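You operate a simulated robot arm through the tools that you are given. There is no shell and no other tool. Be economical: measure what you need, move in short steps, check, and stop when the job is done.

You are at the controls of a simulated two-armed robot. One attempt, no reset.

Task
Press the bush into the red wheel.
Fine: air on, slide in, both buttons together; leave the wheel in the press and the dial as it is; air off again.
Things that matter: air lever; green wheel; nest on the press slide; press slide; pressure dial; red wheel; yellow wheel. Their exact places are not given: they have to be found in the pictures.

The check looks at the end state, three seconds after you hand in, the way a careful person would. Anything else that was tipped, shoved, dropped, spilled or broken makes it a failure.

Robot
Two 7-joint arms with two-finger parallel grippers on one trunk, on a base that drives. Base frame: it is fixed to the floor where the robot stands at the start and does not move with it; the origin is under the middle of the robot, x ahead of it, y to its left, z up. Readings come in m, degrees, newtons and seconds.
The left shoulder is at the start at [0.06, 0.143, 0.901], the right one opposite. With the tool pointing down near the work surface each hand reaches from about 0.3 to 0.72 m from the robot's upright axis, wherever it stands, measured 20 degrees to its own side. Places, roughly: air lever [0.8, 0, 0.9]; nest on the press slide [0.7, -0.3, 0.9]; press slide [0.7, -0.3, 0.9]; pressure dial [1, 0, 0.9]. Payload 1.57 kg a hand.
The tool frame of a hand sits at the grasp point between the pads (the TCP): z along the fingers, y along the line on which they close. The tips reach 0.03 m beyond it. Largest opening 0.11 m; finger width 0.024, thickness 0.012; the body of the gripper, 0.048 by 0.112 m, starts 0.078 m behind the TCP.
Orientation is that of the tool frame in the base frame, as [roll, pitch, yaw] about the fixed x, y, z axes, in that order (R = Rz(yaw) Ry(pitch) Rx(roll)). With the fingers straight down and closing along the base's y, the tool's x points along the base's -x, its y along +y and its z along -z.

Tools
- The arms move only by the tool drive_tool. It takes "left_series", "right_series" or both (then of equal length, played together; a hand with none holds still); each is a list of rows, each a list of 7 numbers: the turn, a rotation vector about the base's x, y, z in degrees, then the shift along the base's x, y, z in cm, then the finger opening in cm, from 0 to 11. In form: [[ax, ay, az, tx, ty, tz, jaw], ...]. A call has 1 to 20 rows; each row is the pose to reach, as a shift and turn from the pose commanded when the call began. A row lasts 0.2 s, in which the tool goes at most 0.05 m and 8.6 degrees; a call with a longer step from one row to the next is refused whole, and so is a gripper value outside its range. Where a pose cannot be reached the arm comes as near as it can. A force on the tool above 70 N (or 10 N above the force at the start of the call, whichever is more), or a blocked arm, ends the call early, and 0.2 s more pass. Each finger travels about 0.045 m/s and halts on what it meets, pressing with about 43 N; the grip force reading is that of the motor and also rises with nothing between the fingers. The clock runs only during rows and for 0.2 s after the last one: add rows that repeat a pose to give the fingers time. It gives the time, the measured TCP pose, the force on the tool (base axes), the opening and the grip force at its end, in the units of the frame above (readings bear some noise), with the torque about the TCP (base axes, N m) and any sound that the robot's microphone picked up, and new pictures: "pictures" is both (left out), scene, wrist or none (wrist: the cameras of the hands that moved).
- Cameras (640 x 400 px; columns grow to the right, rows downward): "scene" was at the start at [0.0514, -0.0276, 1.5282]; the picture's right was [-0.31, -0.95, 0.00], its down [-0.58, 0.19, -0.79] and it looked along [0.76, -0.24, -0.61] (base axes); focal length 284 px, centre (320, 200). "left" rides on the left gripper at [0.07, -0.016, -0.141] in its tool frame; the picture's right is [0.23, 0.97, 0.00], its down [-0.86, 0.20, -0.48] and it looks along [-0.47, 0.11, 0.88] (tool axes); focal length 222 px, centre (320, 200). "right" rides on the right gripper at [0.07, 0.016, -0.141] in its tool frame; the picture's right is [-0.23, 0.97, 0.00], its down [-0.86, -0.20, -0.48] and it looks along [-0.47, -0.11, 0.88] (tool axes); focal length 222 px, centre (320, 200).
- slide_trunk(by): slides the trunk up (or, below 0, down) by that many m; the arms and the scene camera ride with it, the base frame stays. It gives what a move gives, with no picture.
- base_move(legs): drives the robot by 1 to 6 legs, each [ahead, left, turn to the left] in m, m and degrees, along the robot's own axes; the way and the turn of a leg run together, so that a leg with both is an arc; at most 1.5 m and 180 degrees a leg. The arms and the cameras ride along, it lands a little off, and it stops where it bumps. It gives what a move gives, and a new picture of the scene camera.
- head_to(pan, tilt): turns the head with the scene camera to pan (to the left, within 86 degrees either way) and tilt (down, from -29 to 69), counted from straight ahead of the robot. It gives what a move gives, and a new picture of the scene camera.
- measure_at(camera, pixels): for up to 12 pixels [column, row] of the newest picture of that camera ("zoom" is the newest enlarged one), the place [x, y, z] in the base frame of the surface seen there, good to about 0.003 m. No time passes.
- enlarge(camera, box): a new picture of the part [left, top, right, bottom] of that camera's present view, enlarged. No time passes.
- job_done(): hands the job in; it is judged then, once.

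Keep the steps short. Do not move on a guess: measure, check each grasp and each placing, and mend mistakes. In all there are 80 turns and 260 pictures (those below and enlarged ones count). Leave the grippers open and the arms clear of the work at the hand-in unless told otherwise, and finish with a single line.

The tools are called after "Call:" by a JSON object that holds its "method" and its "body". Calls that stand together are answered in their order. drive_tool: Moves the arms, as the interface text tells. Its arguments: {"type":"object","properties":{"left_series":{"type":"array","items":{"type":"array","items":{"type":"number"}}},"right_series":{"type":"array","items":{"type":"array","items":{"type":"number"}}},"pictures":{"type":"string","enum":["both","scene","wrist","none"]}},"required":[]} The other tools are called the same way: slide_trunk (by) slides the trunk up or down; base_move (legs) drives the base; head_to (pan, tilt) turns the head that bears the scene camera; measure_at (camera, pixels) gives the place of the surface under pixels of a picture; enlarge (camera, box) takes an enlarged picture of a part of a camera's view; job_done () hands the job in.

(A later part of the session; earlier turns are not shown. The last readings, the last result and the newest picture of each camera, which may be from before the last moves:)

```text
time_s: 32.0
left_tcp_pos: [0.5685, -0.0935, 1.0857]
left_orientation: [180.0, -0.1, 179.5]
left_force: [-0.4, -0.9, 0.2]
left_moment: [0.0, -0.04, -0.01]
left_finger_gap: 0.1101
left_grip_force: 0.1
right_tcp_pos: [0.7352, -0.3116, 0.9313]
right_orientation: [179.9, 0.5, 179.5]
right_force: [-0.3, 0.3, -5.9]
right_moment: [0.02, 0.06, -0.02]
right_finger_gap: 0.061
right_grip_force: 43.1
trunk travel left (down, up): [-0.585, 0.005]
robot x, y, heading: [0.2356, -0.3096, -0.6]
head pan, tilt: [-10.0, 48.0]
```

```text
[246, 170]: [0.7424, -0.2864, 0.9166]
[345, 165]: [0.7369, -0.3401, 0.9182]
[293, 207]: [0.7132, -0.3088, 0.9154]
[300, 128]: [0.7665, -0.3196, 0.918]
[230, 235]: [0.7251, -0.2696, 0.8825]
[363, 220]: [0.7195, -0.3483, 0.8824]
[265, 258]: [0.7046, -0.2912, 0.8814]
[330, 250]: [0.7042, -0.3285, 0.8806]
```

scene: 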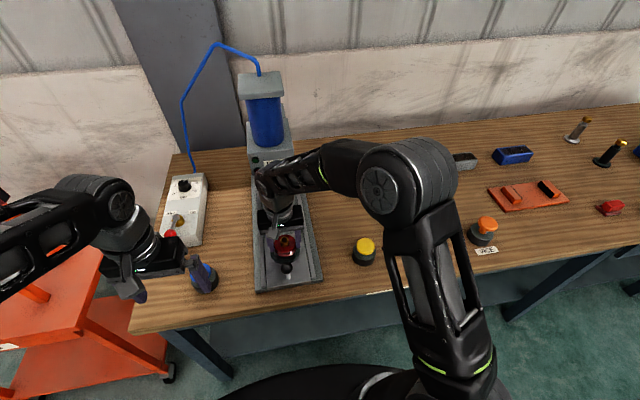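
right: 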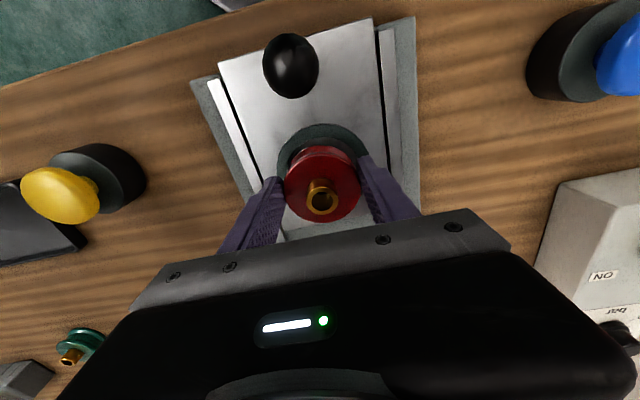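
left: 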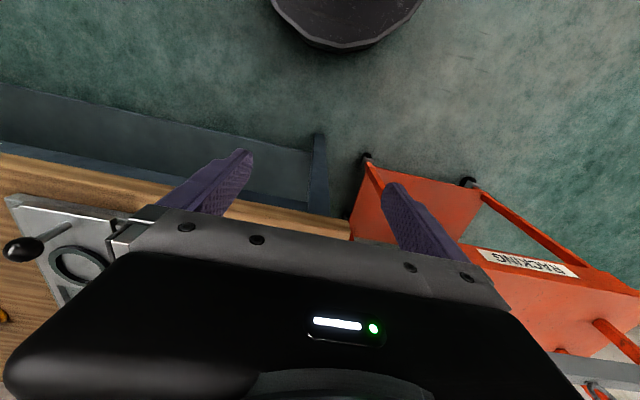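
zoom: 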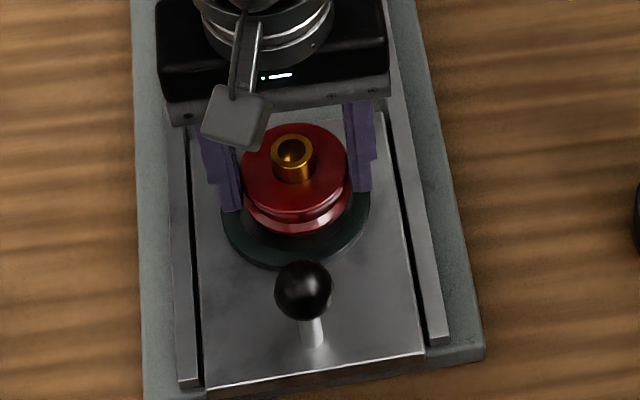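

The wheel centre is at (0.7395,-0.3125) and the ring centre at (0.737,-0.310). I correct by -2 mm in x and +2 mm in y, then lower to z 0.918.

Call:
{"method": "drive_tool", "body": {"right_series": [[0, 0, 0, -0.2, 0.2, 0, 4], [0, 0, 0, -0.2, 0.2, -0.5, 4], [0, 0, 0, -0.2, 0.2, -0.9, 4], [0, 0, 0, -0.2, 0.2, -1.3, 4], [0, 0, 0, -0.2, 0.2, -1.3, 4]], "pictures": "wrist"}}

Call:
{"method": "enlarge", "body": {"camera": "right", "box": [240, 100, 400, 200]}}

Call:
{"method": "enlarge", "body": {"camera": "scene", "box": [250, 210, 330, 290]}}

```text
time_s: 33.2
left_tcp_pos: [0.569, -0.0941, 1.0851]
left_orientation: [180.0, 0.0, 179.6]
left_force: [0.5, 0.2, -0.1]
left_moment: [0.01, 0.01, 0.01]
left_finger_gap: 0.1098
left_grip_force: 0.0
right_tcp_pos: [0.7312, -0.3116, 0.9196]
right_orientation: [180.0, 0.3, 179.5]
right_force: [0.2, -0.5, -6.2]
right_moment: [0.02, 0.02, -0.02]
right_finger_gap: 0.0611
right_grip_force: 42.8
trunk travel left (down, up): [-0.585, 0.005]
robot x, y, heading: [0.2328, -0.3156, -0.6]
head pan, tilt: [-10.0, 48.0]
```

right: 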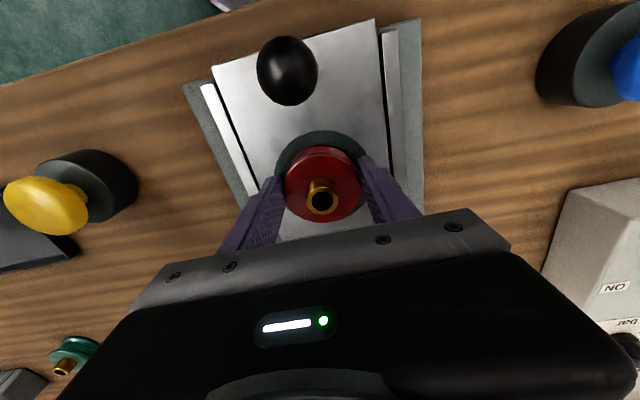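

```text
4.00 times, centred on (320, 150) of right
```

zoom: 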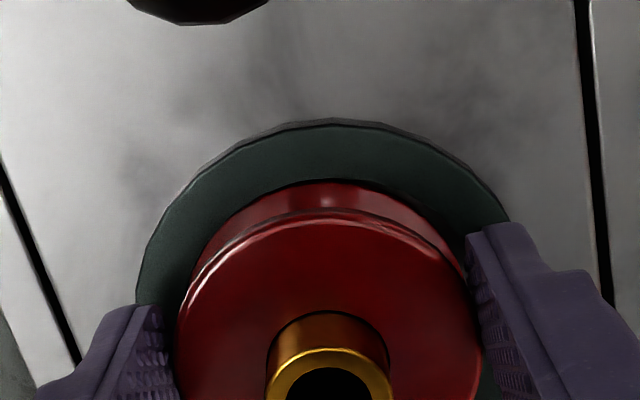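

```text
5.00 times, centred on (290, 250) of scene
```

zoom: 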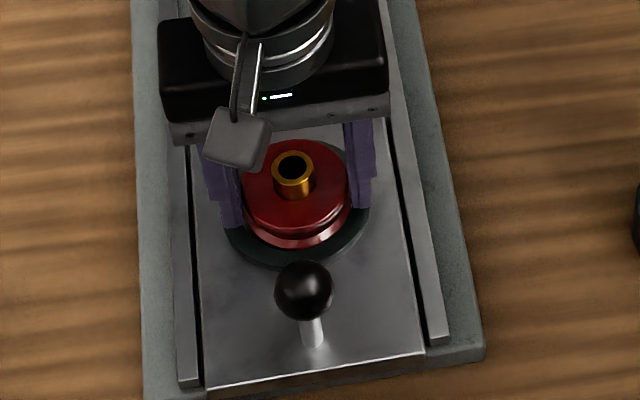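

The alignment looks good. I lower the last millimetres in small steps and watch the force.

Call:
{"method": "drive_tool", "body": {"right_series": [[0, 0, 0, 0.1, 0, -0.2, 4], [0, 0, 0, 0.1, 0, -0.35, 4], [0, 0, 0, 0.1, 0, -0.35, 4]], "pictures": "wrist"}}

Call:
{"method": "enlarge", "body": {"camera": "scene", "box": [250, 210, 330, 290]}}

```text
time_s: 34.0
left_tcp_pos: [0.568, -0.0942, 1.0849]
left_orientation: [179.9, -0.1, 179.5]
left_force: [-0.6, -0.4, 0.1]
left_moment: [0.01, 0.02, -0.02]
left_finger_gap: 0.1102
left_grip_force: 0.1
right_tcp_pos: [0.7319, -0.3109, 0.9155]
right_orientation: [179.9, 0.6, 179.6]
right_force: [0.2, 0.1, -4.9]
right_moment: [-0.02, 0.04, -0.02]
right_finger_gap: 0.0609
right_grip_force: 42.9
trunk travel left (down, up): [-0.585, 0.005]
robot x, y, heading: [0.2365, -0.315, -0.6]
head pan, tilt: [-10.0, 48.0]
```

right: 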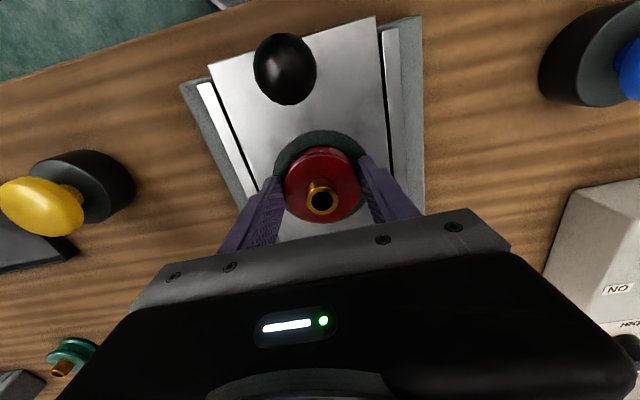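

```text
5.00 times, centred on (290, 250) of scene
```

zoom: 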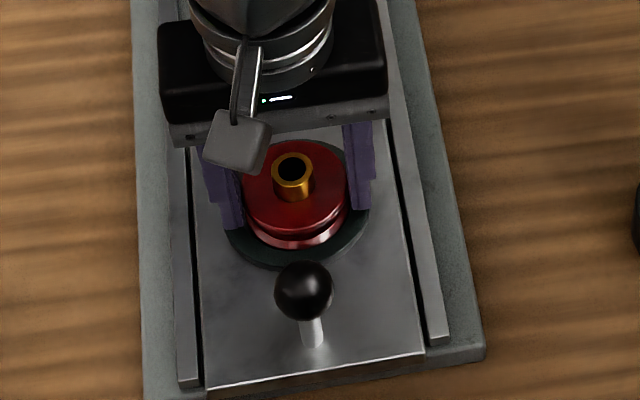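

Still no clear contact (−4.9 N in hand). I lower 1.5 to 2.5 mm more; the tips will still be about 2 mm above the ring.

Call:
{"method": "drive_tool", "body": {"right_series": [[0, 0, 0, 0.1, 0, -0.12, 4], [0, 0, 0, 0.1, 0, -0.22, 4], [0, 0, 0, 0.1, 0, -0.22, 4]], "pictures": "none"}}

Call:
{"method": "enlarge", "body": {"camera": "right", "box": [240, 100, 400, 200]}}

```text
time_s: 34.8
left_tcp_pos: [0.5665, -0.0935, 1.0858]
left_orientation: [-179.9, 0.1, 179.5]
left_force: [-0.3, -1.2, -0.7]
left_moment: [-0.02, 0.0, 0.04]
left_finger_gap: 0.1102
left_grip_force: 0.1
right_tcp_pos: [0.7341, -0.3106, 0.9159]
right_orientation: [179.8, 0.8, 179.6]
right_force: [-2.6, -1.6, 20.0]
right_moment: [-0.59, 0.51, -0.06]
right_finger_gap: 0.0606
right_grip_force: 43.1
trunk travel left (down, up): [-0.585, 0.005]
robot x, y, heading: [0.2354, -0.3108, -0.3]
head pan, tilt: [-10.0, 48.0]
```

```text
4.00 times, centred on (320, 150) of right
```

zoom: 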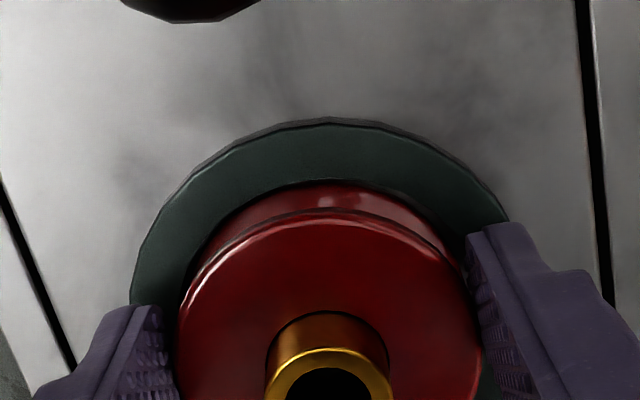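

The contact shows at TCP z 0.916 (20 N up). I check the wheel's top height to see whether it sits on the nest floor or on the ring.

Call:
{"method": "enlarge", "body": {"camera": "scene", "box": [250, 210, 330, 290]}}

Call:
{"method": "measure_at", "body": {"camera": "zoom", "pixels": [[265, 190], [330, 190], [293, 220], [310, 160], [246, 185], [345, 185], [265, 258], [330, 254], [350, 235], [245, 245], [300, 262]]}}

```text
5.00 times, centred on (290, 250) of scene
```

zoom: 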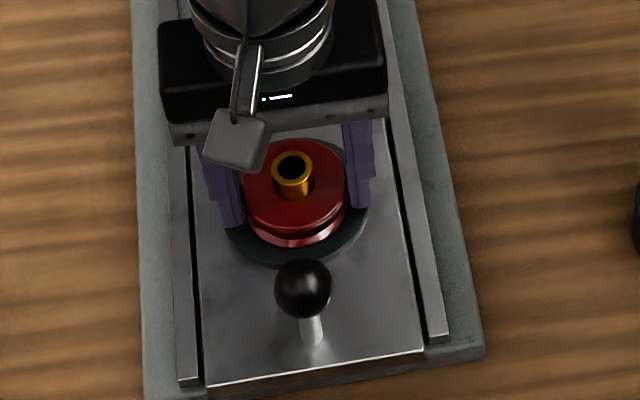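

```text
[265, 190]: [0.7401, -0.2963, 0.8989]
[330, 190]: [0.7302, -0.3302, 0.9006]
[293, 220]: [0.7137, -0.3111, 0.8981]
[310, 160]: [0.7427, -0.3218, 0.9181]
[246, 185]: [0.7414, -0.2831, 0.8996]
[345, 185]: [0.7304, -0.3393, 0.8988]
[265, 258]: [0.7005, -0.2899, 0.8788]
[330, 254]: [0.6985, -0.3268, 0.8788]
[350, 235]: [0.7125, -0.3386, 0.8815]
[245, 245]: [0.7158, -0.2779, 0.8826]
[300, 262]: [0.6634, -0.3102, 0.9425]
```

The wheel top is at 0.899, so the wheel stands on the nest floor inside the ring. I open the jaws to 8 cm, holding still, then rise straight up 10 cm.

Call:
{"method": "drive_tool", "body": {"right_series": [[0, 0, 0, 0, 0, 0.1, 5], [0, 0, 0, 0, 0, 0.1, 6.5], [0, 0, 0, 0, 0, 0.1, 8], [0, 0, 0, 0, 0, 0.1, 8], [0, 0, 0, 0, 0, 0.1, 8], [0, 0, 0, 0, 0, 2, 8], [0, 0, 0, 0, 0, 5, 8], [0, 0, 0, 0, 0, 8, 8], [0, 0, 0, 0, 0, 11, 8], [0, 0, 0, 0, 0, 11, 8]], "pictures": "both"}}

Call:
{"method": "enlarge", "body": {"camera": "right", "box": [200, 20, 440, 240]}}

```text
time_s: 37.0
left_tcp_pos: [0.5689, -0.0937, 1.0848]
left_orientation: [179.9, 0.0, 179.5]
left_force: [0.5, -0.8, 0.5]
left_moment: [0.02, -0.01, 0.02]
left_finger_gap: 0.11
left_grip_force: 0.1
right_tcp_pos: [0.7335, -0.3104, 1.0234]
right_orientation: [179.9, 0.4, 179.6]
right_force: [0.3, -0.4, -0.5]
right_moment: [-0.01, 0.02, -0.01]
right_finger_gap: 0.08
right_grip_force: 0.1
trunk travel left (down, up): [-0.585, 0.005]
robot x, y, heading: [0.2364, -0.3159, -0.5]
head pan, tilt: [-10.0, 48.0]
```

scene: 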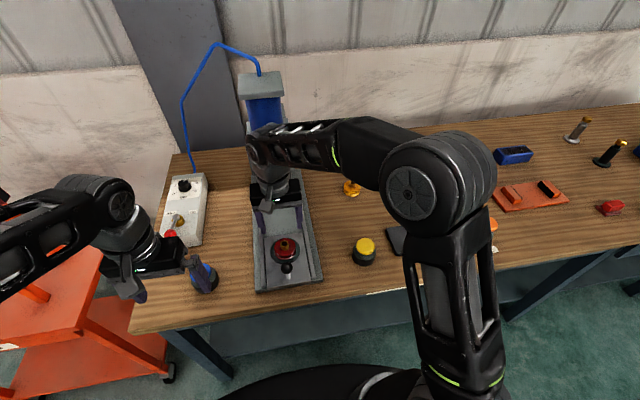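
right: 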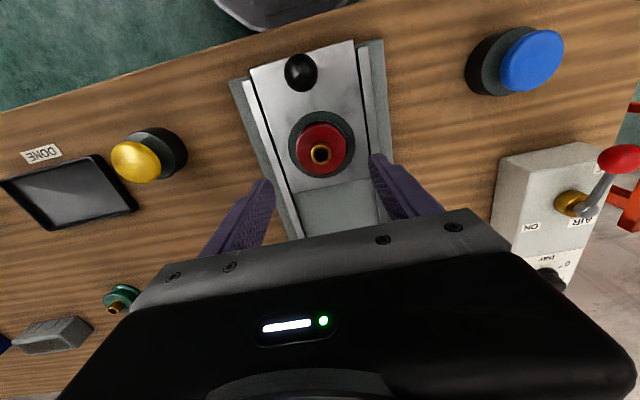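

```text
1.82 times, centred on (320, 130) of right
```

zoom: 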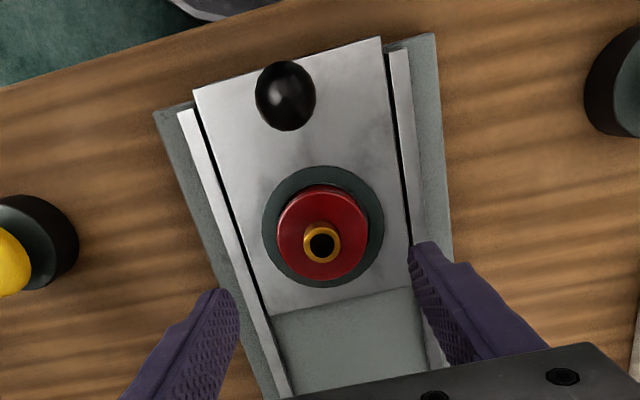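

The wheel sits in the nest with the bush upright. Now the air lever: I move the left hand aside to see it, and the right hand to above the yellow-button side.

Call:
{"method": "drive_tool", "body": {"left_series": [[0, 0, 0, 0, 3, 0, 8], [0, 0, 0, 0, 7, 0, 6], [0, 0, 0, -1, 11, 0, 4], [0, 0, 0, -2, 15, 0, 2], [0, 0, 0, -3, 19, 0, 0], [0, 0, 0, -3, 19, 0, 0]], "right_series": [[0, 0, 0, -1, -3, 0, 6], [0, 0, 0, -2, -7, 0, 4], [0, 0, 0, -3, -11, 0, 2], [0, 0, 0, -4, -15, 0, 0], [0, 0, 0, -5, -19, 0, 0], [0, 0, 0, -5, -19, 0, 0]], "pictures": "both"}}

Call:
{"method": "enlarge", "body": {"camera": "scene", "box": [140, 165, 236, 285]}}

```text
time_s: 38.4
left_tcp_pos: [0.5407, 0.0963, 1.084]
left_orientation: [-180.0, 0.0, 179.5]
left_force: [-0.3, -0.2, 0.4]
left_moment: [-0.02, -0.04, 0.03]
left_finger_gap: 0.0
left_grip_force: 3.5
right_tcp_pos: [0.6861, -0.5007, 1.0222]
right_orientation: [179.9, 0.5, 179.5]
right_force: [-0.3, -0.3, 0.0]
right_moment: [0.0, 0.0, 0.0]
right_finger_gap: 0.0
right_grip_force: 21.1
trunk travel left (down, up): [-0.585, 0.005]
robot x, y, heading: [0.2324, -0.3158, -0.7]
head pan, tilt: [-10.0, 48.0]
```

scene: 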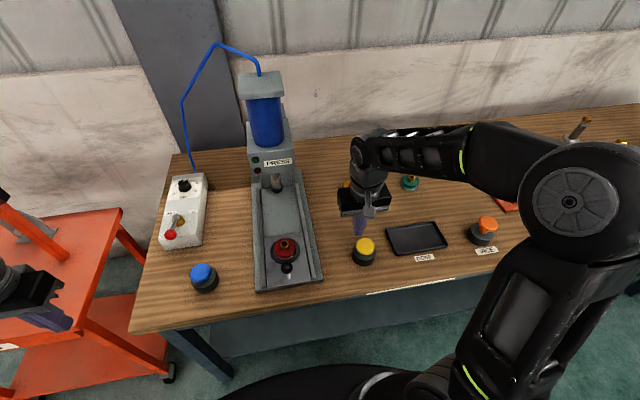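
right: 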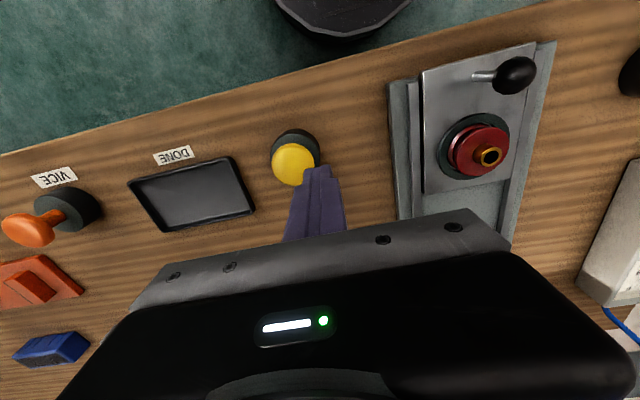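
left: 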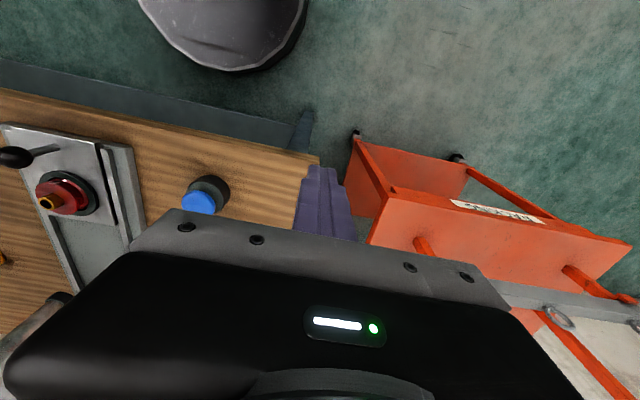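

```text
3.33 times, centred on (188, 225) of scene
```

zoom: 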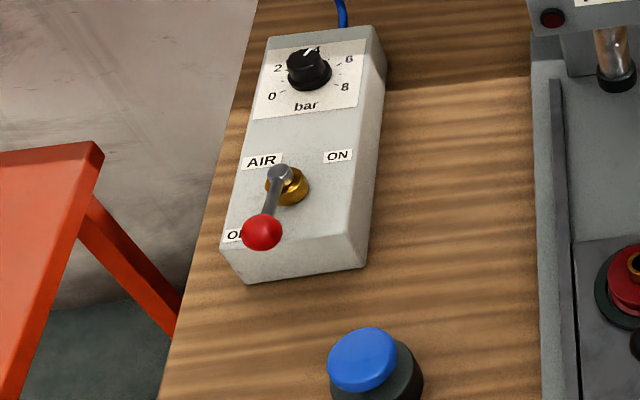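

The lever is a rotary one: it pivots at zoom (288,187), and the red ball points toward me to OFF. ON is to the right (-y). I measure its parts.

Call:
{"method": "measure_at", "body": {"camera": "zoom", "pixels": [[262, 228], [255, 238], [271, 235], [273, 200], [282, 175], [292, 195], [303, 185], [336, 156], [234, 236], [262, 161], [345, 230], [370, 160]]}}

Call:
{"method": "measure_at", "body": {"camera": "scene", "pixels": [[202, 270], [204, 275], [208, 287], [364, 243], [364, 248], [365, 257], [287, 266], [286, 245]]}}

```text
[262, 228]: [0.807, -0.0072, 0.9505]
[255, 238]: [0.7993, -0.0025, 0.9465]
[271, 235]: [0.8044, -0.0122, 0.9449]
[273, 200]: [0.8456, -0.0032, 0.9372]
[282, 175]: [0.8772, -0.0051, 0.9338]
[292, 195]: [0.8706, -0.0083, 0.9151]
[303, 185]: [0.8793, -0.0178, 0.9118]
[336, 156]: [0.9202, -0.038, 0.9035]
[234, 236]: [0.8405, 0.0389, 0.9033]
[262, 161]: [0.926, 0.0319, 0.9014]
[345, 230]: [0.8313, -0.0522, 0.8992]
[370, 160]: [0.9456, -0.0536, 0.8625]
```

```text
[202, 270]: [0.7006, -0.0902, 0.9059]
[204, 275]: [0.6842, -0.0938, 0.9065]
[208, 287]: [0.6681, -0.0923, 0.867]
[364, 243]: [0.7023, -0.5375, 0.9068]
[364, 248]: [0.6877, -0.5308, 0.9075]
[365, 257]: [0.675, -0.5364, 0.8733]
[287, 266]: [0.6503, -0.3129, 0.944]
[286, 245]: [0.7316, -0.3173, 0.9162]
```

The pivot is at (0.879,-0.007), the ball centre near (0.808,-0.006,0.942), and the box top at 0.90. I shift the base left 0.115 m and ahead 0.03 m, so that lever, buttons and slide are all within reach.

Call:
{"method": "base_move", "body": {"legs": [[0.03, 0.115, 0]]}}

```text
time_s: 39.6
left_tcp_pos: [0.5728, 0.2128, 1.0838]
left_orientation: [-179.9, 0.0, 179.6]
left_force: [0.4, 1.1, -0.2]
left_moment: [-0.08, 0.04, 0.01]
left_finger_gap: 0.0
left_grip_force: 21.7
right_tcp_pos: [0.7159, -0.3847, 1.023]
right_orientation: [-179.9, 0.5, 179.5]
right_force: [0.6, 0.3, 0.0]
right_moment: [-0.01, 0.02, 0.03]
right_finger_gap: 0.0
right_grip_force: 21.1
trunk travel left (down, up): [-0.585, 0.005]
robot x, y, heading: [0.2651, -0.1976, -0.5]
head pan, tilt: [-10.0, 48.0]
```

scene: 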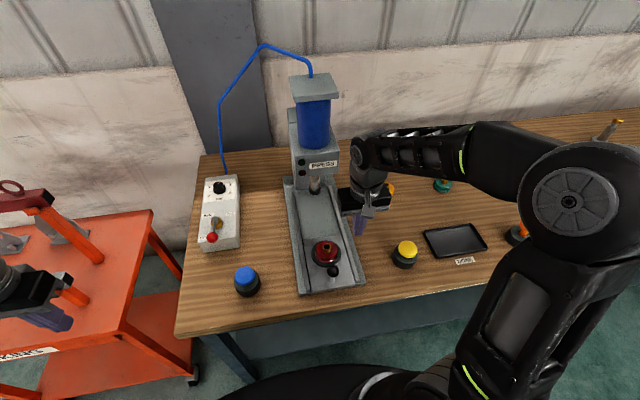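

Everything is in reach. I move the left hand (closed) above the +y side of the lever, to about (0.822,0.045,1.05).

Call:
{"method": "drive_tool", "body": {"left_series": [[0, 0, 0, 3, -2, 0, 0], [0, 0, 0, 6.2, -4.2, 0, 0], [0, 0, 0, 9.4, -6.3, 0, 0], [0, 0, 0, 12.5, -8.4, 0, 0], [0, 0, 0, 15.6, -10.5, 0, 0], [0, 0, 0, 18.7, -12.6, -1, 0], [0, 0, 0, 21.8, -14.7, -2, 0], [0, 0, 0, 24.9, -16.8, -3.4, 0], [0, 0, 0, 24.9, -16.8, -3.4, 0]], "pictures": "both"}}

```text
time_s: 41.6
left_tcp_pos: [0.8208, 0.0441, 1.0485]
left_orientation: [180.0, 0.0, 179.5]
left_force: [0.4, 0.3, 0.2]
left_moment: [0.05, -0.01, -0.01]
left_finger_gap: 0.0003
left_grip_force: 21.7
right_tcp_pos: [0.7151, -0.3853, 1.022]
right_orientation: [179.9, 0.6, 179.5]
right_force: [0.8, 0.1, -0.4]
right_moment: [-0.05, -0.02, -0.02]
right_finger_gap: 0.0001
right_grip_force: 20.9
trunk travel left (down, up): [-0.585, 0.005]
robot x, y, heading: [0.2653, -0.1983, -0.5]
head pan, tilt: [-10.0, 48.0]
```

scene: 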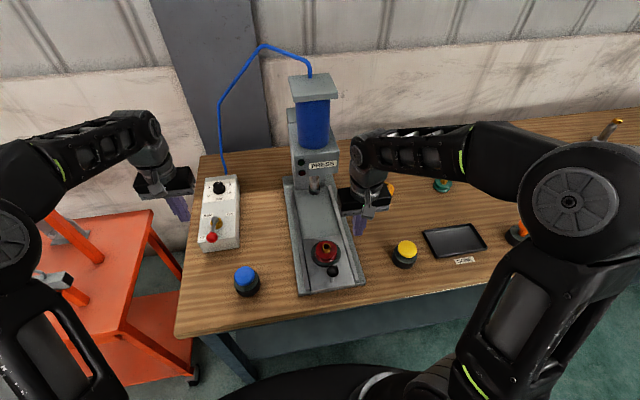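
left: 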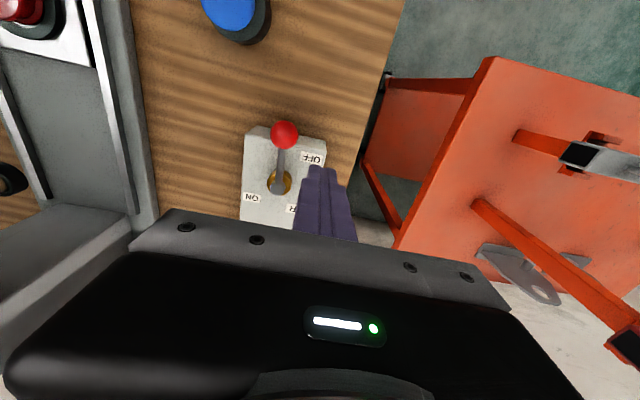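

The finger is left of the lever, in line with the OFF label. I lower 9.3 cm so the tips are at 0.926 beside the lever, well above the box top at 0.90.

Call:
{"method": "drive_tool", "body": {"left_series": [[0, 0, 0, 0, 0, -3, 0], [0, 0, 0, 0, 0, -6, 0], [0, 0, 0, 0, 0, -9.3, 0], [0, 0, 0, 0, 0, -9.3, 0]], "pictures": "wrist"}}

Call:
{"method": "enlarge", "body": {"camera": "left", "box": [200, 80, 400, 240]}}

```text
time_s: 42.6
left_tcp_pos: [0.8206, 0.0452, 0.9565]
left_orientation: [-179.9, 0.0, 179.5]
left_force: [0.7, 0.6, -0.3]
left_moment: [0.0, -0.03, -0.01]
left_finger_gap: 0.0
left_grip_force: 21.2
right_tcp_pos: [0.7156, -0.3846, 1.0224]
right_orientation: [180.0, 0.5, 179.5]
right_force: [0.5, 0.0, -1.1]
right_moment: [-0.03, 0.02, -0.04]
right_finger_gap: 0.0
right_grip_force: 21.1
trunk travel left (down, up): [-0.585, 0.005]
robot x, y, heading: [0.2661, -0.1989, -0.6]
head pan, tilt: [-10.0, 48.0]
```

left: 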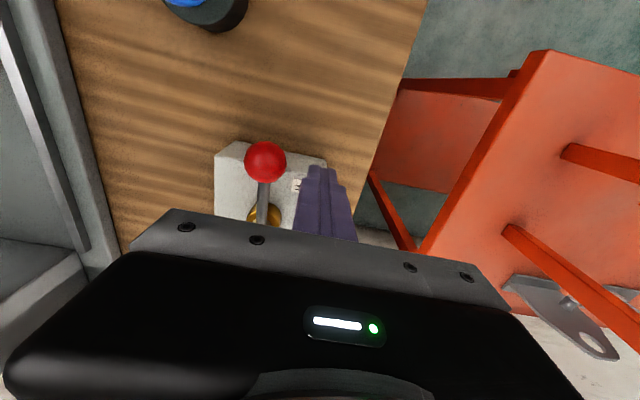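

```text
2.50 times, centred on (300, 160) of left
```

zoom: 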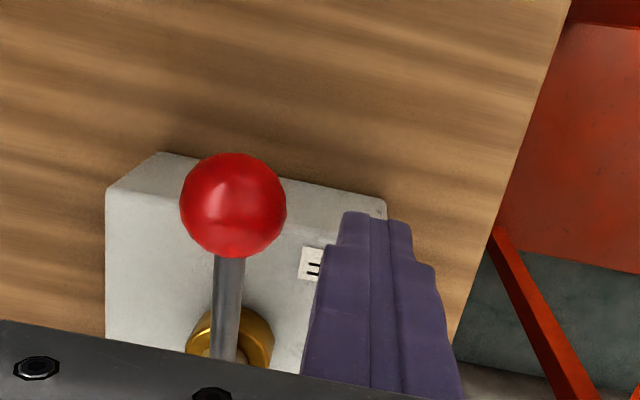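

Now I push gently sideways (-y) by 4.5 cm. That should start turning the lever, and I check the force and the turn.

Call:
{"method": "drive_tool", "body": {"left_series": [[0, 0, 0, 0, -1.5, 0, 0], [0, 0, 0, 0, -2.5, 0, 0], [0, 0, 0, 0, -3.5, 0, 0], [0, 0, 0, 0, -4.5, 0, 0]], "pictures": "wrist"}}

Call:
{"method": "enlarge", "body": {"camera": "scene", "box": [130, 140, 290, 260]}}

```text
time_s: 43.6
left_tcp_pos: [0.8204, -0.0013, 0.9572]
left_orientation: [179.9, 0.1, 179.5]
left_force: [1.0, 1.2, 0.0]
left_moment: [0.02, 0.0, 0.02]
left_finger_gap: 0.0002
left_grip_force: 21.5
right_tcp_pos: [0.7157, -0.3848, 1.0217]
right_orientation: [179.8, 0.4, 179.5]
right_force: [1.6, -1.4, -0.3]
right_moment: [-0.03, 0.0, 0.0]
right_finger_gap: 0.0
right_grip_force: 21.0
trunk travel left (down, up): [-0.585, 0.005]
robot x, y, heading: [0.2682, -0.1956, -0.5]
head pan, tilt: [-10.0, 48.0]
```

left: 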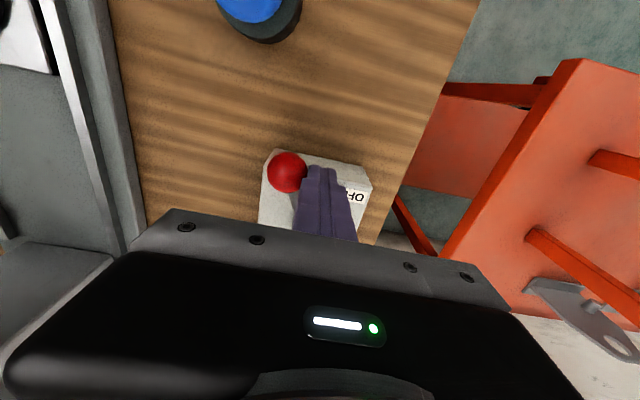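

```text
3.33 times, centred on (210, 200) of scene
```

zoom: 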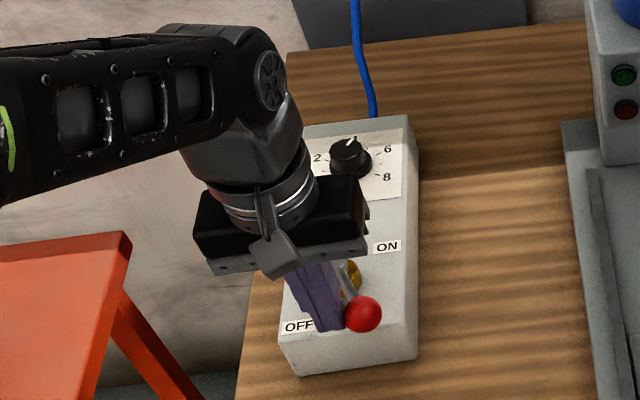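

The lever turns easily about its upright axis. I follow the arc around the pivot with the finger, as far as 90 degrees.

Call:
{"method": "drive_tool", "body": {"left_series": [[0, 0, 0, 0, -2, 0, 0], [0, 0, 0, 0.45, -3.5, 0, 0], [0, 0, 0, 1.35, -4.8, 0, 0], [0, 0, 0, 2.6, -5.8, 0, 0], [0, 0, 0, 4.05, -6.5, 0, 0], [0, 0, 0, 4.05, -6.5, 0, 0]], "pictures": "wrist"}}

Call:
{"method": "enlarge", "body": {"camera": "scene", "box": [130, 140, 290, 260]}}

```text
time_s: 45.0
left_tcp_pos: [0.8591, -0.0667, 0.9575]
left_orientation: [180.0, -0.2, 179.6]
left_force: [-12.4, 3.0, 0.6]
left_moment: [0.07, 0.24, 0.01]
left_finger_gap: 0.0001
left_grip_force: 21.0
right_tcp_pos: [0.7152, -0.3862, 1.0233]
right_orientation: [179.9, 0.6, 179.5]
right_force: [-0.1, 0.8, 0.1]
right_moment: [0.04, 0.03, 0.01]
right_finger_gap: 0.0
right_grip_force: 21.1
trunk travel left (down, up): [-0.585, 0.005]
robot x, y, heading: [0.2683, -0.1974, -0.6]
head pan, tilt: [-10.0, 48.0]
```

left: 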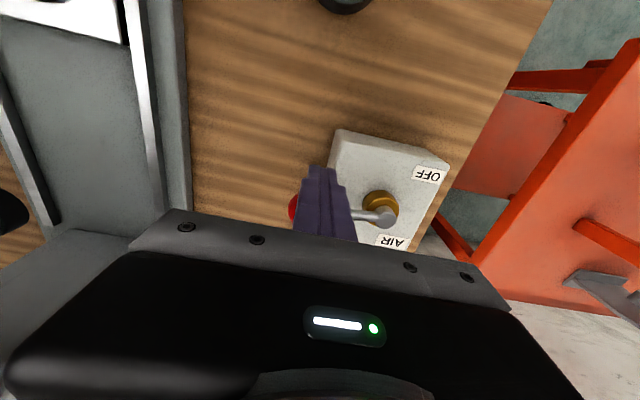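

```text
3.33 times, centred on (210, 200) of scene
```

zoom: 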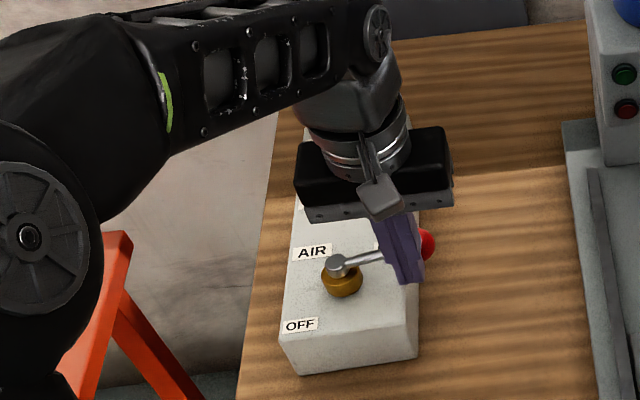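

The lever points at ON and pushes back with 12 N, so it is at its stop. I back the finger off in -x, then rise and look.

Call:
{"method": "drive_tool", "body": {"left_series": [[0, 0, 0, -2, 0, 0, 0], [0, 0, 0, -4.5, 0, 0, 0], [0, 0, 0, -4.5, 0, 3, 0], [0, 0, 0, -4.5, 0, 7, 0], [0, 0, 0, -8, 2, 9, 0], [0, 0, 0, -12, 4, 9, 0], [0, 0, 0, -14, 7, 9, 0], [0, 0, 0, -14, 11, 9, 0]], "pictures": "scene"}}

Call:
{"method": "enlarge", "body": {"camera": "scene", "box": [170, 140, 370, 300]}}

```text
time_s: 46.8
left_tcp_pos: [0.7226, 0.0447, 1.0477]
left_orientation: [180.0, 0.1, 179.5]
left_force: [-1.1, 0.0, 0.0]
left_moment: [0.0, 0.02, 0.02]
left_finger_gap: 0.0001
left_grip_force: 21.1
right_tcp_pos: [0.7158, -0.3844, 1.0222]
right_orientation: [180.0, 0.5, 179.5]
right_force: [-0.2, 0.0, 0.9]
right_moment: [-0.01, 0.01, 0.03]
right_finger_gap: 0.0
right_grip_force: 21.5
trunk travel left (down, up): [-0.585, 0.005]
robot x, y, heading: [0.2643, -0.2004, -0.6]
head pan, tilt: [-10.0, 48.0]
```

scene: 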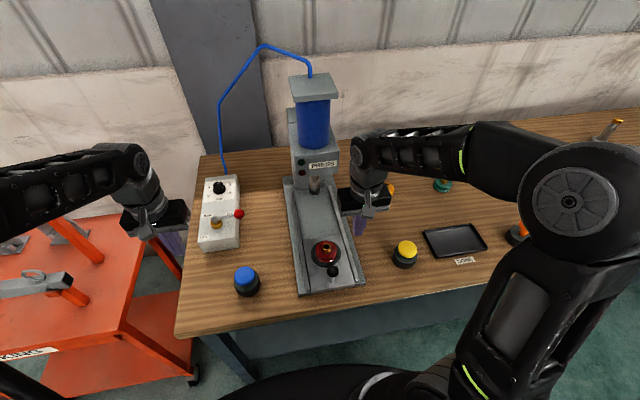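

```text
2.50 times, centred on (270, 220) of scene
```

zoom: 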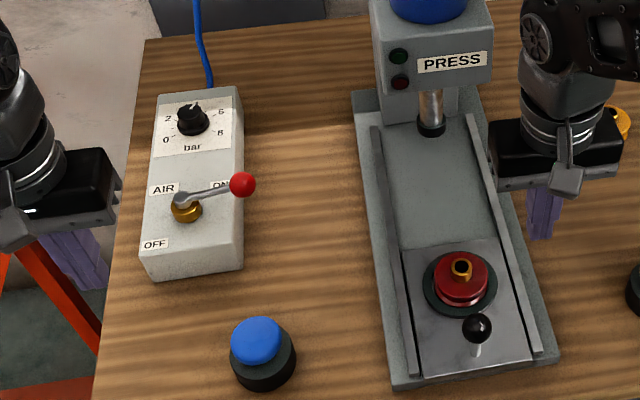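

The lever is at ON and the dial is unchanged. Next the slide: I bring the closed right hand, tilted 24° so that the fingertips lead, to the front of the knob at (0.65,-0.313), staying above it for now.

Call:
{"method": "drive_tool", "body": {"right_series": [[0, -8, 0, -4, 0.5, 0, 0], [0, -16, 0, -8, 2, 0, 0], [0, -24, 0, -11.5, 4.5, 0, 0], [0, -24, 0, -11.5, 7.1, 0, 0], [0, -24, 0, -11.5, 7.1, 0, 0]], "pictures": "both"}}

```text
time_s: 48.0
left_tcp_pos: [0.7219, 0.0432, 1.0477]
left_orientation: [180.0, 0.0, 179.5]
left_force: [0.8, 0.4, -0.6]
left_moment: [-0.01, 0.01, 0.01]
left_finger_gap: 0.0002
left_grip_force: 21.6
right_tcp_pos: [0.6263, -0.3056, 1.0391]
right_orientation: [179.8, 24.4, 179.5]
right_force: [0.3, 0.0, 0.8]
right_moment: [-0.01, -0.01, -0.01]
right_finger_gap: 0.0
right_grip_force: 21.6
right hand out of reach, approached as far as the arm can: row 3, 4, 5
trunk travel left (down, up): [-0.585, 0.005]
robot x, y, heading: [0.2667, -0.1998, -0.4]
head pan, tilt: [-10.0, 48.0]
```

scene: 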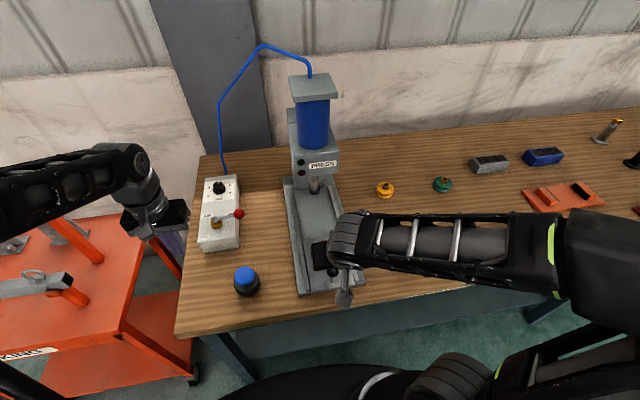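
right: 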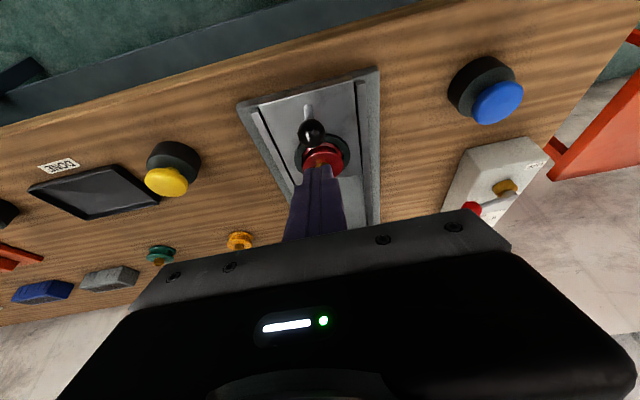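

The hand is too close to the body for that pose. I back the base 0.08 m.

Call:
{"method": "base_move", "body": {"legs": [[-0.08, 0, 0]]}}

```text
time_s: 49.1
left_tcp_pos: [0.6398, 0.0443, 1.049]
left_orientation: [180.0, 0.1, 179.6]
left_force: [-0.7, 0.6, -0.7]
left_moment: [0.02, 0.0, 0.03]
left_finger_gap: 0.0002
left_grip_force: 21.5
right_tcp_pos: [0.5442, -0.3045, 1.0393]
right_orientation: [179.7, 24.4, 179.5]
right_force: [-0.6, -0.6, 0.3]
right_moment: [0.03, -0.01, -0.02]
right_finger_gap: 0.0
right_grip_force: 21.0
trunk travel left (down, up): [-0.585, 0.005]
robot x, y, heading: [0.1798, -0.1967, -0.4]
head pan, tilt: [-10.0, 48.0]
```

scene: 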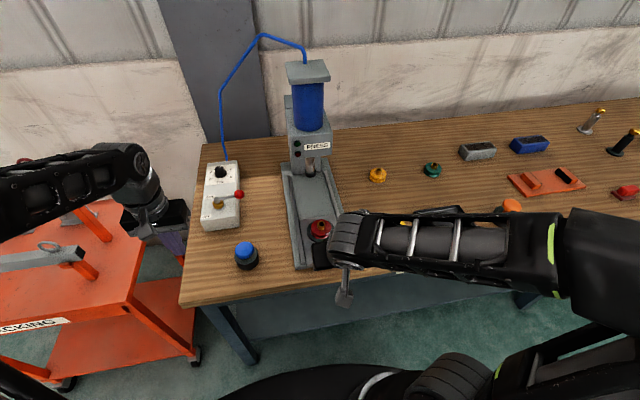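

I lower the fingertips in front of the knob: to TCP (0.59,-0.313,0.948).

Call:
{"method": "drive_tool", "body": {"right_series": [[0, 0, 0, 1, -0.4, -2.5, 0], [0, 0, 0, 2.5, -0.85, -5, 0], [0, 0, 0, 4, -0.85, -7.5, 0], [0, 0, 0, 4.6, -0.85, -9.1, 0], [0, 0, 0, 4.6, -0.85, -9.1, 0]], "pictures": "both"}}

```text
time_s: 50.3
left_tcp_pos: [0.6406, 0.0433, 1.0481]
left_orientation: [-179.9, 0.0, 179.6]
left_force: [-0.6, -0.3, 0.3]
left_moment: [0.02, 0.03, 0.04]
left_finger_gap: 0.0001
left_grip_force: 21.3
right_tcp_pos: [0.5906, -0.3113, 0.9477]
right_orientation: [179.7, 24.3, 179.4]
right_force: [0.8, -0.7, 0.5]
right_moment: [-0.03, 0.02, 0.0]
right_finger_gap: 0.0002
right_grip_force: 21.3
right hand out of reach, approached as far as the arm can: row 1
trunk travel left (down, up): [-0.585, 0.005]
robot x, y, heading: [0.1868, -0.1953, -0.5]
head pan, tilt: [-10.0, 48.0]
```

scene: 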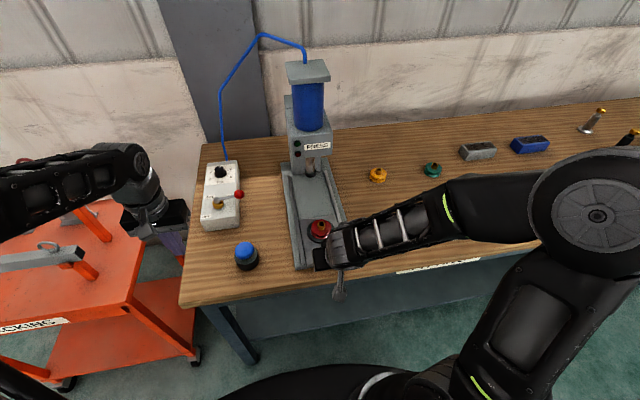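
right: 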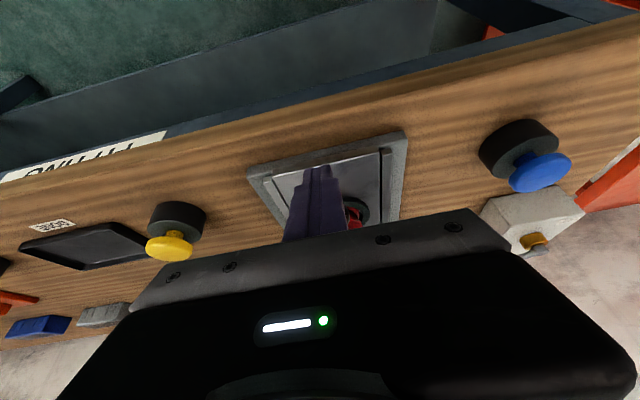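

The fingers are right in front of the knob. I push slowly ahead, 16 cm at 5 cm/s, then check.

Call:
{"method": "drive_tool", "body": {"right_series": [[0, 0, 0, 1, 0, 0, 0], [0, 0, 0, 2, 0, 0, 0], [0, 0, 0, 2.5, 0, 0, 0], [0, 0, 0, 3, 0, 0, 0], [0, 0, 0, 3.8, 0, 0, 0], [0, 0, 0, 4.7, 0, 0, 0], [0, 0, 0, 5.7, 0, 0, 0], [0, 0, 0, 6.7, 0, 0, 0], [0, 0, 0, 7.7, 0, 0, 0], [0, 0, 0, 8.7, 0, 0, 0], [0, 0, 0, 9.7, 0, 0, 0], [0, 0, 0, 10.7, 0, 0, 0], [0, 0, 0, 11.7, 0, 0, 0], [0, 0, 0, 12.7, 0, 0, 0], [0, 0, 0, 13.7, 0, 0, 0], [0, 0, 0, 14.7, 0, 0, 0], [0, 0, 0, 15.4, 0, 0, 0], [0, 0, 0, 16, 0, 0, 0]], "pictures": "both"}}

Call:
{"method": "enlarge", "body": {"camera": "scene", "box": [260, 120, 380, 280]}}

```text
time_s: 54.1
left_tcp_pos: [0.6402, 0.0438, 1.0499]
left_orientation: [180.0, 0.0, 179.5]
left_force: [-0.8, 0.0, -0.6]
left_moment: [0.01, 0.0, 0.03]
left_finger_gap: 0.0
left_grip_force: 21.5
right_tcp_pos: [0.7517, -0.3117, 0.9482]
right_orientation: [179.7, 24.4, 179.5]
right_force: [-0.7, 0.2, -1.3]
right_moment: [0.04, 0.05, 0.04]
right_finger_gap: 0.0001
right_grip_force: 21.4
trunk travel left (down, up): [-0.585, 0.005]
robot x, y, heading: [0.1894, -0.1978, -0.6]
head pan, tilt: [-10.0, 48.0]
```

scene: 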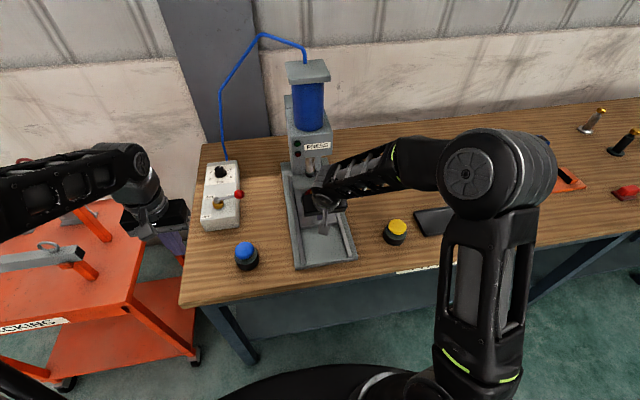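
right: 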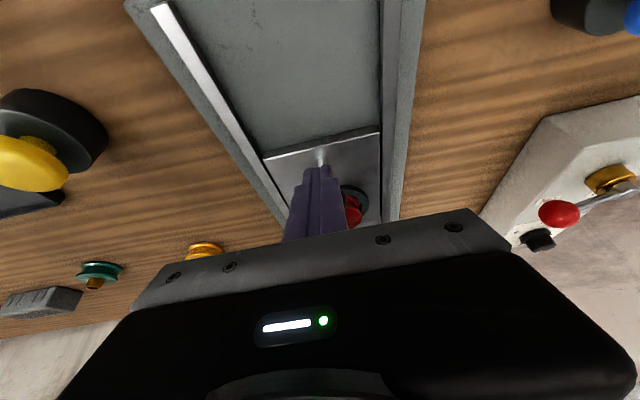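

```text
2.50 times, centred on (320, 200) of scene
```

zoom: 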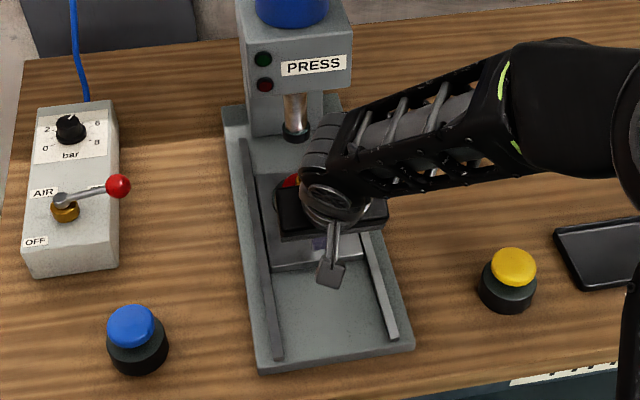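

The slide moves with the hand. I push 4 cm more, slowly, watching for the stop.

Call:
{"method": "drive_tool", "body": {"right_series": [[0, 0, 0, 0.8, 0, 0, 0], [0, 0, 0, 1.6, 0, 0, 0], [0, 0, 0, 2.3, 0, 0, 0], [0, 0, 0, 2.9, 0, 0, 0], [0, 0, 0, 3.5, 0, 0, 0], [0, 0, 0, 4, 0, 0, 0]], "pictures": "wrist"}}

Call:
{"method": "enlarge", "body": {"camera": "scene", "box": [260, 120, 380, 280]}}

```text
time_s: 55.5
left_tcp_pos: [0.6408, 0.0431, 1.0477]
left_orientation: [180.0, 0.0, 179.5]
left_force: [0.1, 0.1, -0.4]
left_moment: [0.01, 0.0, -0.01]
left_finger_gap: 0.0
left_grip_force: 21.2
right_tcp_pos: [0.7922, -0.3132, 0.9478]
right_orientation: [179.7, 24.5, 179.5]
right_force: [-0.4, 0.6, -0.6]
right_moment: [0.0, 0.02, -0.02]
right_finger_gap: 0.0
right_grip_force: 21.3
trunk travel left (down, up): [-0.585, 0.005]
robot x, y, heading: [0.1875, -0.1959, -0.6]
head pan, tilt: [-10.0, 48.0]
```

right: 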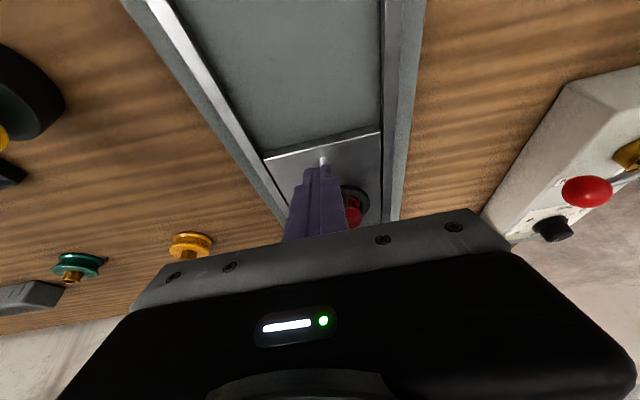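

```text
2.50 times, centred on (320, 200) of scene
```

zoom: 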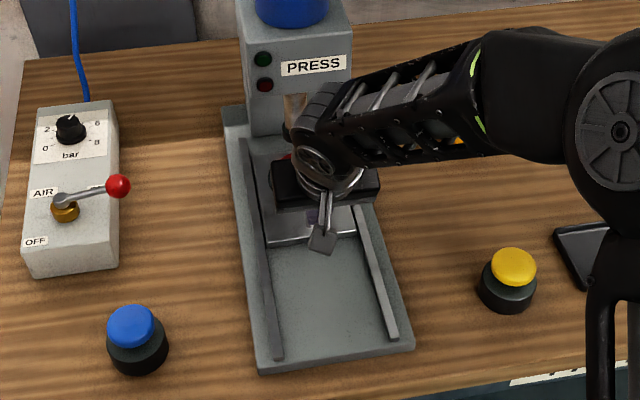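

No stop yet. I measure the slide's front edge to know the travel so far (the edge started at x≈0.637).

Call:
{"method": "measure_at", "body": {"camera": "zoom", "pixels": [[270, 240], [285, 240], [345, 230], [272, 236]]}}

Call:
{"method": "measure_at", "body": {"camera": "right", "pixels": [[290, 150], [360, 138], [350, 208], [322, 160]]}}

```text
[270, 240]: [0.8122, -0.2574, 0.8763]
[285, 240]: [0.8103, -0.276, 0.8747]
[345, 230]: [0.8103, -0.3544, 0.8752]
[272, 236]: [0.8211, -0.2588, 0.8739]
```

```text
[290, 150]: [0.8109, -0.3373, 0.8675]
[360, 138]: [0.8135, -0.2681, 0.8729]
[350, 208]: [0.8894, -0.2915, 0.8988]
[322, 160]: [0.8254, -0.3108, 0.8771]
```

The travel so far is 0.172 m, so the nest is at x≈0.909 and the ram is at about 0.93. I push on in small steps until it stops.

Call:
{"method": "drive_tool", "body": {"right_series": [[0, 0, 0, 0.4, 0, 0, 0], [0, 0, 0, 0.8, 0, 0, 0], [0, 0, 0, 1.2, 0, 0, 0], [0, 0, 0, 1.6, 0, 0, 0], [0, 0, 0, 2.0, 0, 0, 0], [0, 0, 0, 2.3, 0, 0, 0]], "pictures": "wrist"}}

Call:
{"method": "enlarge", "body": {"camera": "scene", "box": [260, 120, 380, 280]}}

Call:
{"method": "measure_at", "body": {"camera": "right", "pixels": [[290, 150], [360, 138], [350, 208], [322, 160]]}}

```text
time_s: 56.9
left_tcp_pos: [0.6368, 0.0441, 1.0498]
left_orientation: [-180.0, 0.1, 179.6]
left_force: [-0.4, 0.0, -0.6]
left_moment: [0.03, 0.01, -0.04]
left_finger_gap: 0.0
left_grip_force: 21.4
right_tcp_pos: [0.8071, -0.3125, 0.9463]
right_orientation: [180.0, 24.0, 179.5]
right_force: [-39.0, 0.1, 5.2]
right_moment: [0.09, 0.72, 0.09]
right_finger_gap: 0.0003
right_grip_force: 21.3
trunk travel left (down, up): [-0.585, 0.005]
robot x, y, heading: [0.185, -0.1956, -0.6]
head pan, tilt: [-10.0, 48.0]
```

right: 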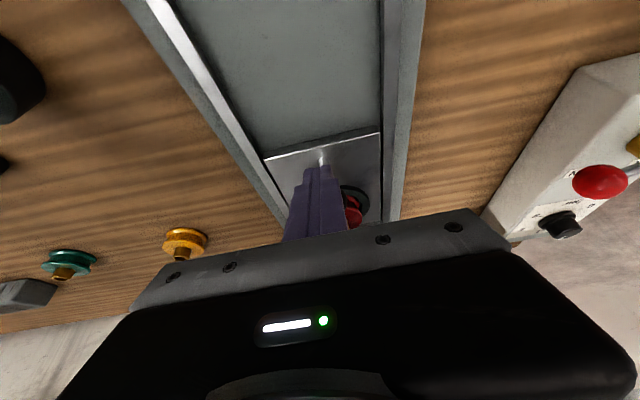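

```text
2.50 times, centred on (320, 200) of scene
```

zoom: 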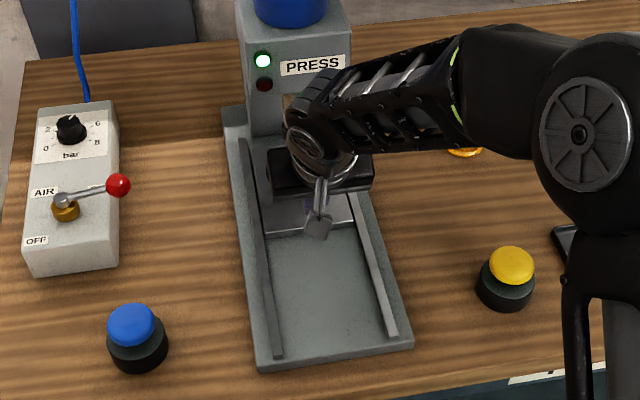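

```text
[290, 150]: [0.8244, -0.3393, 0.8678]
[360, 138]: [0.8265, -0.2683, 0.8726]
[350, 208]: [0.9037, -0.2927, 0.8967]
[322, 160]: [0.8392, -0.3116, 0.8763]
```

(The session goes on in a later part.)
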